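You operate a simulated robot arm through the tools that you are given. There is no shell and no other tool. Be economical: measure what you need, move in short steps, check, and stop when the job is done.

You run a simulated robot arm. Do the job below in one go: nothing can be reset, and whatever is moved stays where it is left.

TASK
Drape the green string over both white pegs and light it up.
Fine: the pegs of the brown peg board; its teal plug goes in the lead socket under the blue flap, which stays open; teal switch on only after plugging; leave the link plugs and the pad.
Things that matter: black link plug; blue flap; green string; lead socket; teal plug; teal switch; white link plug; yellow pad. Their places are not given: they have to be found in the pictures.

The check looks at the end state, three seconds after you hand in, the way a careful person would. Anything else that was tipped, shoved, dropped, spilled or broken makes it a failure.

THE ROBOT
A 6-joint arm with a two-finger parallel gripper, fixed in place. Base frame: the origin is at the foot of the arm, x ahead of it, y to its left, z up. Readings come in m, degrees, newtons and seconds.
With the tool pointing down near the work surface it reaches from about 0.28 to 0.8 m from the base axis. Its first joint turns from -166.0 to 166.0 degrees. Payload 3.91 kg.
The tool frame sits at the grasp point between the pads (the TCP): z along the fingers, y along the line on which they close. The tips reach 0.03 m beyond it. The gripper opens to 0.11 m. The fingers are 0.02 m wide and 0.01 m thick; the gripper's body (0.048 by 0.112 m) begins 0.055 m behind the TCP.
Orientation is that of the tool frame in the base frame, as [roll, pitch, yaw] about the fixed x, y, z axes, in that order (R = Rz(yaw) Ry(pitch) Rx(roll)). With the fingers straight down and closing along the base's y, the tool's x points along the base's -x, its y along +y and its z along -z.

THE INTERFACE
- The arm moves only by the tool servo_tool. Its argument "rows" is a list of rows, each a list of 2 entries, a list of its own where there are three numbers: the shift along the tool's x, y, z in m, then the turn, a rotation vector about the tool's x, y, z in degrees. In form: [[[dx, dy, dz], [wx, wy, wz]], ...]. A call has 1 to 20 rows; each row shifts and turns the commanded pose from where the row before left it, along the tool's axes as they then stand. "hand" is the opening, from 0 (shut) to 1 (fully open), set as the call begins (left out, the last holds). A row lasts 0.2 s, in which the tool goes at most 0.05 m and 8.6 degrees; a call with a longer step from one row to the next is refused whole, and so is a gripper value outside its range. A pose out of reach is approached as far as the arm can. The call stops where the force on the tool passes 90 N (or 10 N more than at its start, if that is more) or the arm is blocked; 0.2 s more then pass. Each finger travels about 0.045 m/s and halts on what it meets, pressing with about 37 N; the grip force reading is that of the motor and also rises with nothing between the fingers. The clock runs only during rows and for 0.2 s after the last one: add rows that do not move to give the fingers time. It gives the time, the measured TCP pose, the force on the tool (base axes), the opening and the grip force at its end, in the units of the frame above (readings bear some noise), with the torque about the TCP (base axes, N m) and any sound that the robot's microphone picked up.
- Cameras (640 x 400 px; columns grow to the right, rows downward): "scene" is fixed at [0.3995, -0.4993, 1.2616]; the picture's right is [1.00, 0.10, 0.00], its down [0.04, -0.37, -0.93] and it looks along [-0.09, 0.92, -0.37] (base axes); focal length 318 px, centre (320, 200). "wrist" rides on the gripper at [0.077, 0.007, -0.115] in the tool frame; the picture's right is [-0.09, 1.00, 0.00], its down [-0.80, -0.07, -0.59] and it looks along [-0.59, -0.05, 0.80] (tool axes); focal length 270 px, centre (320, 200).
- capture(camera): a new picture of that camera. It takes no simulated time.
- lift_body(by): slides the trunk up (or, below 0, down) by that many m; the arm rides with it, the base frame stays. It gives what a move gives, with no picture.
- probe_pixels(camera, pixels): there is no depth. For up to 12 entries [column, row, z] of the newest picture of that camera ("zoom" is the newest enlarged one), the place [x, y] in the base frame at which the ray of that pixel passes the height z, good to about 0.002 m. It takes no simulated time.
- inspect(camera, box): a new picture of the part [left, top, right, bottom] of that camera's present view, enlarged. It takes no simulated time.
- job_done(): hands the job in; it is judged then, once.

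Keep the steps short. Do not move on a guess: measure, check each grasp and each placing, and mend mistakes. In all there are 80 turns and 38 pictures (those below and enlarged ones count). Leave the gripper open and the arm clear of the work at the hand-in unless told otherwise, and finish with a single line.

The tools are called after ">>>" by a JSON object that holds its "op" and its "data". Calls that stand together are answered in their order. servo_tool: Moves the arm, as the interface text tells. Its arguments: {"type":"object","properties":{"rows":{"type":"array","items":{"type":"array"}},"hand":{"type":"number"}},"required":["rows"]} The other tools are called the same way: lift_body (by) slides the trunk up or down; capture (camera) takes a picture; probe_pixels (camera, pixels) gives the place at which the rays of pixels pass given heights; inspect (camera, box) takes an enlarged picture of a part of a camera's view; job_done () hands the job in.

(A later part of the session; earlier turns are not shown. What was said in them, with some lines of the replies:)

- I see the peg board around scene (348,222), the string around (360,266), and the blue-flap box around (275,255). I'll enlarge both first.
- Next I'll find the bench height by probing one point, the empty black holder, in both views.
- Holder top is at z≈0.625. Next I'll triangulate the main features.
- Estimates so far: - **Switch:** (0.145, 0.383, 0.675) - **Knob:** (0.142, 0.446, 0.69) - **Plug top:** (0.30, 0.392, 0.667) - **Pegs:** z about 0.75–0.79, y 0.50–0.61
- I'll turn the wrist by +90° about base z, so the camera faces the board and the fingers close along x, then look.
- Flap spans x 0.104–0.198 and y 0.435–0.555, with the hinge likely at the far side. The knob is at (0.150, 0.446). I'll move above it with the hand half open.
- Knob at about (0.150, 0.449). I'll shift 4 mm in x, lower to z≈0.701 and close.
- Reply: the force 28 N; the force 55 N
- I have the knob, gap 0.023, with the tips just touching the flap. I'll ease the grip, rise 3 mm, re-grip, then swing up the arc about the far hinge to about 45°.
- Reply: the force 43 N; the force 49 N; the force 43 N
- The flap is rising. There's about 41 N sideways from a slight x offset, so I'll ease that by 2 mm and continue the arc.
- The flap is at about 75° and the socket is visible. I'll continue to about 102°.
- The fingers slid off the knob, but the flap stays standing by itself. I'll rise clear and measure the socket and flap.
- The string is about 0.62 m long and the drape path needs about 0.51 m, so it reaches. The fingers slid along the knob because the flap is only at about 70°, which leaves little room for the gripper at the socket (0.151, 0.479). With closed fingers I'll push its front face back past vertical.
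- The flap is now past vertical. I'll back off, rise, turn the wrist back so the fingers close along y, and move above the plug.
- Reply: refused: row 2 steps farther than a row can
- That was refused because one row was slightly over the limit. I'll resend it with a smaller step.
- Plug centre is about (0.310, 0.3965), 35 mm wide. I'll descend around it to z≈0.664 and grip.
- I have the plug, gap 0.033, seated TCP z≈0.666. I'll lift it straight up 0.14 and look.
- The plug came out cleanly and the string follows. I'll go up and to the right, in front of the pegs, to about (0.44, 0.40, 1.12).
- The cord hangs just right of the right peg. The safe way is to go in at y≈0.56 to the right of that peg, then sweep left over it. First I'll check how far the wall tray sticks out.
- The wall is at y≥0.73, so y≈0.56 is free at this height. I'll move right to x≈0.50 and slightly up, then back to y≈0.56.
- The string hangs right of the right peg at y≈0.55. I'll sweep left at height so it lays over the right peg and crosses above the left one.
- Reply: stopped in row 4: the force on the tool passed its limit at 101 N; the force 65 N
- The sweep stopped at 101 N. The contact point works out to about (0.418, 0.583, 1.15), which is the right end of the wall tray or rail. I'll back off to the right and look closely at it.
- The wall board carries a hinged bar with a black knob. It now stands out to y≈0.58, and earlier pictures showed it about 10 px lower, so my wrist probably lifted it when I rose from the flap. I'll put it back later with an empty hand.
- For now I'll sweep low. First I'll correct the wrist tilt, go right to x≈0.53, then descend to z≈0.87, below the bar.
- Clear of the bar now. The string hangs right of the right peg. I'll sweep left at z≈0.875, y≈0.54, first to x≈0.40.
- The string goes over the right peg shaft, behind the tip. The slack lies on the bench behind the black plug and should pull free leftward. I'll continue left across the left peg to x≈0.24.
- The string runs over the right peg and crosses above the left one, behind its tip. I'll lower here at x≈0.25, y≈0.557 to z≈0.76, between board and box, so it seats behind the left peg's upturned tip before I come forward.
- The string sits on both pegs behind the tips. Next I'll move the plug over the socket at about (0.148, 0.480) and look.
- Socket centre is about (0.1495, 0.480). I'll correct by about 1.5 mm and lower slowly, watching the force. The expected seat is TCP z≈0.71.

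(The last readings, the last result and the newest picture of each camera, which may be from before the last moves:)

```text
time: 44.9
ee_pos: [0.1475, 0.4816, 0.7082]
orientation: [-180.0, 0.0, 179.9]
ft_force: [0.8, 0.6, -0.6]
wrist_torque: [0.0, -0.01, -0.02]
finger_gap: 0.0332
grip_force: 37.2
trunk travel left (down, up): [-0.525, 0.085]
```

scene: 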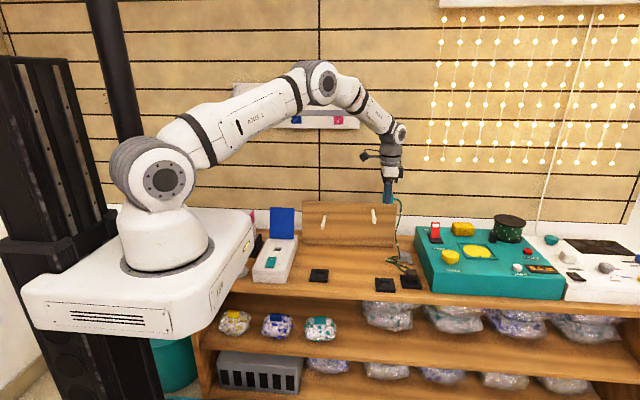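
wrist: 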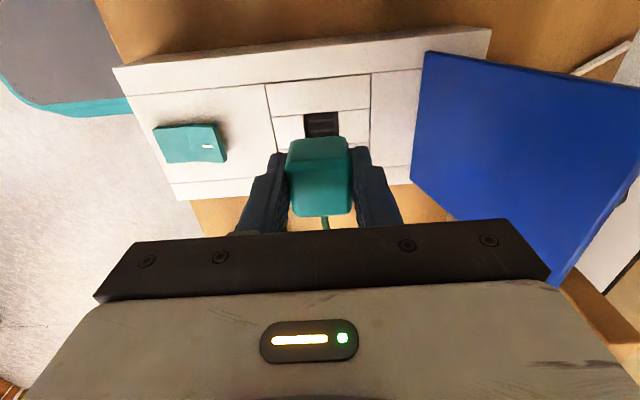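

No force yet at z=0.708, so I'll keep going in small steps.

>>> {"op": "servo_tool", "data": {"rows": [[[0, 0, 0.003], [0, 0, 0]], [[0, 0, 0.003], [0, 0, 0]], [[0, 0, 0.002], [0, 0, 0]], [[0, 0, 0], [0, 0, 0]]]}}

>>> {"op": "inspect", "data": {"camera": "wrist", "box": [200, 40, 440, 240]}}

```text
time: 45.9
ee_pos: [0.1465, 0.4801, 0.7036]
orientation: [-180.0, 0.0, 179.9]
ft_force: [8.6, -10.1, 16.2]
wrist_torque: [-0.33, -0.33, -0.01]
finger_gap: 0.0332
grip_force: 36.9
trunk travel left (down, up): [-0.525, 0.085]
heard: snap
```

```text
2.00 times, centred on (320, 140) of wrist
```

zoom: 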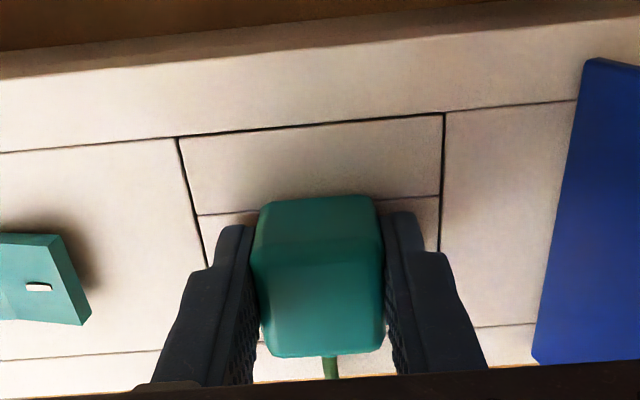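

A snap: the plug is seated. I'll open, rise straight up, and check the release from the readings.

>>> {"op": "servo_tool", "data": {"hand": 0.58, "rows": [[[0, 0, 0], [0, 0, 0]], [[0, 0, 0], [0, 0, 0]], [[0, 0, 0], [0, 0, 0]], [[0, 0, -0.03], [0, 0, 0]], [[0, 0, -0.035], [0, 0, 0]], [[0, 0, -0.035], [0, 0, 0]], [[0, -0.04, 0], [0, 0, 0]], [[0, -0.042, 0], [0, 0, 0]], [[0, 0, 0], [0, 0, 0]]]}}

>>> {"op": "servo_tool", "data": {"hand": 0, "rows": [[[0, 0, 0], [0, 0, 0]], [[0, 0, 0], [0, 0, 0]], [[0, 0, 0], [0, 0, 0]], [[0, 0, 0], [0, 0, 0]]]}}

>>> {"op": "capture", "data": {"camera": "wrist"}}

```text
time: 47.9
ee_pos: [0.1505, 0.4006, 0.8022]
orientation: [-180.0, 0.0, 179.9]
ft_force: [0.6, 0.3, -0.1]
wrist_torque: [0.03, 0.0, 0.0]
finger_gap: 0.0638
grip_force: 0.0
trunk travel left (down, up): [-0.525, 0.085]
```

```text
time: 48.9
ee_pos: [0.1484, 0.4013, 0.802]
orientation: [179.9, 0.0, 179.8]
ft_force: [-0.3, -0.7, -0.5]
wrist_torque: [-0.02, -0.04, 0.03]
finger_gap: 0.0002
grip_force: 23.8
trunk travel left (down, up): [-0.525, 0.085]
```

```text
6 pictures are left
```

wrist: 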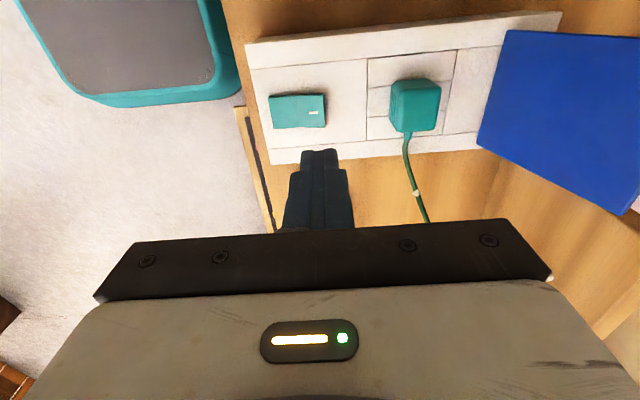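

Plug stays in the socket. I'll measure the switch for the press on the tick side.

>>> {"op": "probe_pixels", "data": {"camera": "wrist", "pixels": [[270, 112, 0.677], [325, 109, 0.682], [314, 113, 0.682], [298, 94, 0.68], [299, 127, 0.68]]}}

```text
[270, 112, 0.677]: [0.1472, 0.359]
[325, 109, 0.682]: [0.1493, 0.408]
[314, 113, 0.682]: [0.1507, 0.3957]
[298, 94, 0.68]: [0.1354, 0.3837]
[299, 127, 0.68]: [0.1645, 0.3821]
```

>>> {"op": "servo_tool", "data": {"rows": [[[0, -0.002, 0.03], [0, 0, 0]], [[0, 0, 0.03], [0, 0, 0]], [[0, 0, 0.015], [0, 0, 0]], [[0, 0, 0.004], [0, 0, 0]], [[0, 0, 0.004], [0, 0, 0]], [[0, 0, 0], [0, 0, 0]]]}}

```text
time: 50.3
ee_pos: [0.1471, 0.399, 0.7185]
orientation: [-179.9, 0.0, 179.9]
ft_force: [0.0, -0.7, 0.0]
wrist_torque: [0.01, 0.04, 0.02]
finger_gap: 0.0
grip_force: 37.1
trunk travel left (down, up): [-0.525, 0.085]
```

>>> {"op": "servo_tool", "data": {"rows": [[[0, 0, 0.003], [0, 0, 0]], [[0, 0, 0.003], [0, 0, 0]], [[0, 0, 0.003], [0, 0, 0]], [[0, 0, 0.003], [0, 0, 0]], [[0, 0, 0], [0, 0, 0]]]}}

```text
time: 51.5
ee_pos: [0.1463, 0.3981, 0.7064]
orientation: [179.9, 0.0, 179.9]
ft_force: [1.6, -1.6, 18.4]
wrist_torque: [-0.21, -0.08, 0.0]
finger_gap: 0.0
grip_force: 37.1
trunk travel left (down, up): [-0.525, 0.085]
```

>>> {"op": "servo_tool", "data": {"rows": [[[0, 0, 0.002], [0, 0, 0]], [[0, 0, 0.002], [0, 0, 0]], [[0, 0, 0], [0, 0, 0]]]}}

```text
time: 52.3
ee_pos: [0.1485, 0.3977, 0.7073]
orientation: [179.5, 0.1, 179.9]
ft_force: [8.4, 1.5, 74.9]
wrist_torque: [-0.59, -0.2, 0.06]
finger_gap: 0.0
grip_force: 36.7
trunk travel left (down, up): [-0.525, 0.085]
```

It is firm at 75 N with no click. I'll back off and look at the rocker and the string.

>>> {"op": "servo_tool", "data": {"rows": [[[0, 0, -0.03], [0, 0, 0]], [[0, 0, -0.04], [0, 0, 0]], [[0, 0, -0.04], [0, 0, 0]], [[0.03, 0, 0], [0, 0, 0]], [[0, 0, 0], [0, 0, 0]]]}}

>>> {"op": "inspect", "data": {"camera": "scene", "box": [250, 190, 410, 290]}}

```text
time: 53.5
ee_pos: [0.1151, 0.3964, 0.8141]
orientation: [-179.9, 0.0, 179.9]
ft_force: [0.4, 0.7, -0.3]
wrist_torque: [-0.04, 0.0, 0.02]
finger_gap: 0.0002
grip_force: 37.1
trunk travel left (down, up): [-0.525, 0.085]
```

```text
4.00 times, centred on (330, 240) of scene
```

zoom: 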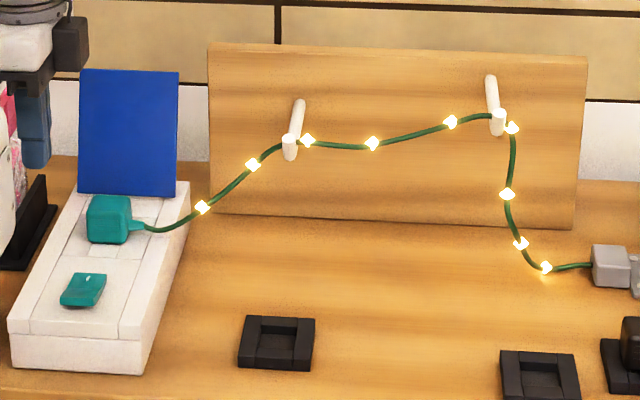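

The string is lit and draped over both pegs. Next is the wall bar. I'll take a full view to compare it with the start picture.

>>> {"op": "capture", "data": {"camera": "scene"}}

```text
4 pictures are left
```

scene: 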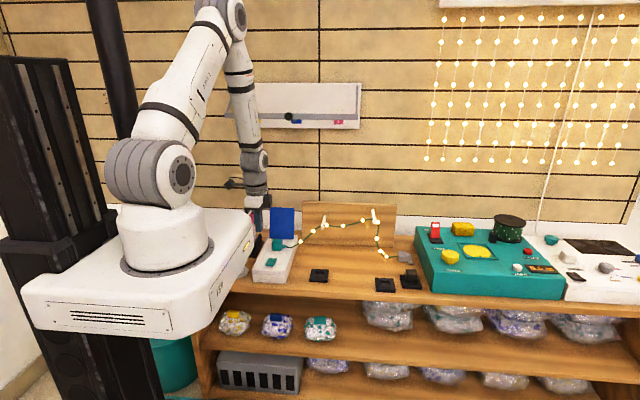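

The bar is now at about row 117, nearer its start height (about 120), so it may be settling back slowly. I'll zoom in to measure it, then wait and compare.

>>> {"op": "inspect", "data": {"camera": "scene", "box": [220, 70, 400, 180]}}

>>> {"op": "servo_tool", "data": {"hand": 1, "rows": [[[0, -0.03, -0.02], [0, 0, 0]], [[0, -0.03, -0.02], [0, 0, 0]], [[0, 0, 0], [0, 0, 0]], [[0, 0, 0], [0, 0, 0]], [[0, 0, 0], [0, 0, 0]], [[0, 0, 0], [0, 0, 0]], [[0, 0, 0], [0, 0, 0]], [[0, 0, 0], [0, 0, 0]], [[0, 0, 0], [0, 0, 0]], [[0, 0, 0], [0, 0, 0]], [[0, 0, 0], [0, 0, 0]], [[0, 0, 0], [0, 0, 0]], [[0, 0, 0], [0, 0, 0]], [[0, 0, 0], [0, 0, 0]], [[0, 0, 0], [0, 0, 0]], [[0, 0, 0], [0, 0, 0]], [[0, 0, 0], [0, 0, 0]], [[0, 0, 0], [0, 0, 0]], [[0, 0, 0], [0, 0, 0]], [[0, 0, 0], [0, 0, 0]]]}}

>>> {"op": "servo_tool", "data": {"rows": [[[0, 0, 0], [0, 0, 0]], [[0, 0, 0], [0, 0, 0]], [[0, 0, 0], [0, 0, 0]], [[0, 0, 0], [0, 0, 0]], [[0, 0, 0], [0, 0, 0]], [[0, 0, 0], [0, 0, 0]], [[0, 0, 0], [0, 0, 0]], [[0, 0, 0], [0, 0, 0]], [[0, 0, 0], [0, 0, 0]], [[0, 0, 0], [0, 0, 0]], [[0, 0, 0], [0, 0, 0]], [[0, 0, 0], [0, 0, 0]], [[0, 0, 0], [0, 0, 0]], [[0, 0, 0], [0, 0, 0]], [[0, 0, 0], [0, 0, 0]], [[0, 0, 0], [0, 0, 0]], [[0, 0, 0], [0, 0, 0]], [[0, 0, 0], [0, 0, 0]], [[0, 0, 0], [0, 0, 0]], [[0, 0, 0], [0, 0, 0]]]}}

>>> {"op": "inspect", "data": {"camera": "scene", "box": [220, 70, 400, 180]}}

```text
3.56 times, centred on (310, 125) of scene
```

zoom: 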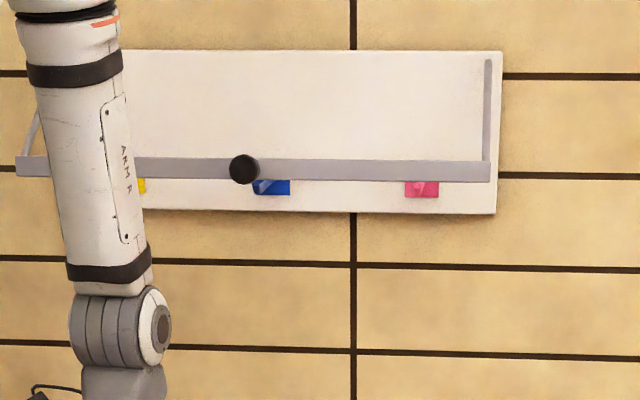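

```text
time: 57.7
ee_pos: [0.1156, 0.3367, 0.8542]
orientation: [-180.0, -0.1, 179.9]
ft_force: [-0.2, -0.5, 0.3]
wrist_torque: [0.02, 0.0, -0.02]
finger_gap: 0.1102
grip_force: 0.1
trunk travel left (down, up): [-0.525, 0.085]
```

```text
time: 61.9
ee_pos: [0.1142, 0.3367, 0.8519]
orientation: [180.0, 0.0, 179.9]
ft_force: [0.3, 0.1, 0.5]
wrist_torque: [0.0, 0.0, -0.01]
finger_gap: 0.11
grip_force: 0.1
trunk travel left (down, up): [-0.525, 0.085]
```

```text
3.56 times, centred on (310, 125) of scene
```

zoom: 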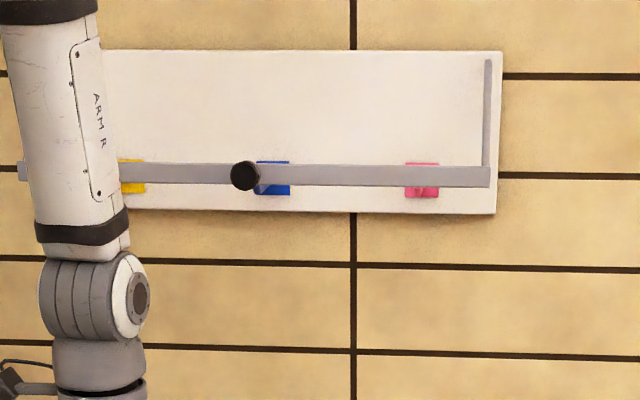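

The bar is moving by itself with nothing touching it, sinking back toward its starting row. I'll wait for it to settle, arm clear.

>>> {"op": "servo_tool", "data": {"rows": [[[0, 0, 0], [0, 0, 0]], [[0, 0, 0], [0, 0, 0]], [[0, 0, 0], [0, 0, 0]], [[0, 0, 0], [0, 0, 0]], [[0, 0, 0], [0, 0, 0]], [[0, 0, 0], [0, 0, 0]], [[0, 0, 0], [0, 0, 0]], [[0, 0, 0], [0, 0, 0]], [[0, 0, 0], [0, 0, 0]], [[0, 0, 0], [0, 0, 0]], [[0, 0, 0], [0, 0, 0]], [[0, 0, 0], [0, 0, 0]], [[0, 0, 0], [0, 0, 0]], [[0, 0, 0], [0, 0, 0]], [[0, 0, 0], [0, 0, 0]], [[0, 0, 0], [0, 0, 0]], [[0, 0, 0], [0, 0, 0]], [[0, 0, 0], [0, 0, 0]], [[0, 0, 0], [0, 0, 0]], [[0, 0, 0], [0, 0, 0]]]}}

>>> {"op": "servo_tool", "data": {"rows": [[[0, 0, 0], [0, 0, 0]], [[0, 0, 0], [0, 0, 0]], [[0, 0, 0], [0, 0, 0]], [[0, 0, 0], [0, 0, 0]], [[0, 0, 0], [0, 0, 0]], [[0, 0, 0], [0, 0, 0]], [[0, 0, 0], [0, 0, 0]], [[0, 0, 0], [0, 0, 0]], [[0, 0, 0], [0, 0, 0]], [[0, 0, 0], [0, 0, 0]], [[0, 0, 0], [0, 0, 0]], [[0, 0, 0], [0, 0, 0]], [[0, 0, 0], [0, 0, 0]], [[0, 0, 0], [0, 0, 0]], [[0, 0, 0], [0, 0, 0]], [[0, 0, 0], [0, 0, 0]], [[0, 0, 0], [0, 0, 0]], [[0, 0, 0], [0, 0, 0]], [[0, 0, 0], [0, 0, 0]], [[0, 0, 0], [0, 0, 0]]]}}

>>> {"op": "servo_tool", "data": {"rows": [[[0, 0, 0], [0, 0, 0]], [[0, 0, 0], [0, 0, 0]], [[0, 0, 0], [0, 0, 0]], [[0, 0, 0], [0, 0, 0]], [[0, 0, 0], [0, 0, 0]], [[0, 0, 0], [0, 0, 0]], [[0, 0, 0], [0, 0, 0]], [[0, 0, 0], [0, 0, 0]], [[0, 0, 0], [0, 0, 0]], [[0, 0, 0], [0, 0, 0]], [[0, 0, 0], [0, 0, 0]], [[0, 0, 0], [0, 0, 0]], [[0, 0, 0], [0, 0, 0]], [[0, 0, 0], [0, 0, 0]], [[0, 0, 0], [0, 0, 0]], [[0, 0, 0], [0, 0, 0]], [[0, 0, 0], [0, 0, 0]], [[0, 0, 0], [0, 0, 0]], [[0, 0, 0], [0, 0, 0]], [[0, 0, 0], [0, 0, 0]]]}}

>>> {"op": "capture", "data": {"camera": "scene"}}

```text
time: 66.1
ee_pos: [0.1153, 0.3371, 0.8528]
orientation: [180.0, 0.0, 179.9]
ft_force: [0.4, -0.6, 0.2]
wrist_torque: [-0.03, 0.01, 0.0]
finger_gap: 0.1102
grip_force: 0.0
trunk travel left (down, up): [-0.525, 0.085]
```

```text
time: 70.3
ee_pos: [0.1159, 0.3376, 0.8535]
orientation: [180.0, 0.0, 179.9]
ft_force: [-1.1, 0.6, 0.1]
wrist_torque: [-0.01, -0.01, 0.0]
finger_gap: 0.11
grip_force: 0.2
trunk travel left (down, up): [-0.525, 0.085]
```

```text
time: 74.5
ee_pos: [0.1152, 0.338, 0.8543]
orientation: [-180.0, 0.0, 179.8]
ft_force: [-0.3, -0.2, 0.3]
wrist_torque: [-0.02, 0.0, -0.01]
finger_gap: 0.1099
grip_force: 0.1
trunk travel left (down, up): [-0.525, 0.085]
```

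```text
1 pictures are left
```

scene: 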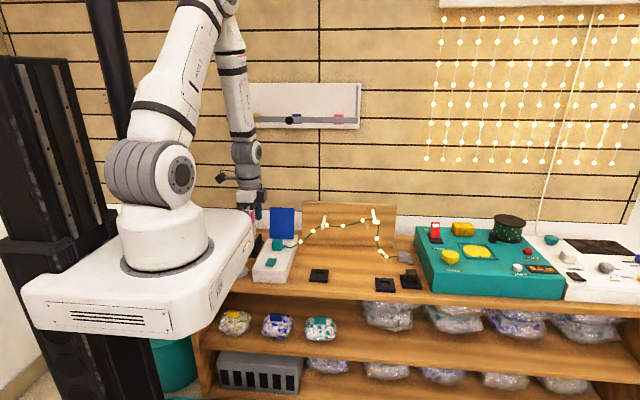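

The bar is back at its starting row (about 120). The string is lit over both pegs, the flap is open, the plug is seated, the gripper is open and the arm is clear. Handing in.

>>> {"op": "job_done", "data": {}}

```text
The job is handed in.
```

The green string is draped over both white pegs and lit, its teal plug snapped into the lead socket under the open blue flap; along the way I bumped the wall-board bar (101 N), which looked back at its starting height before hand-in.
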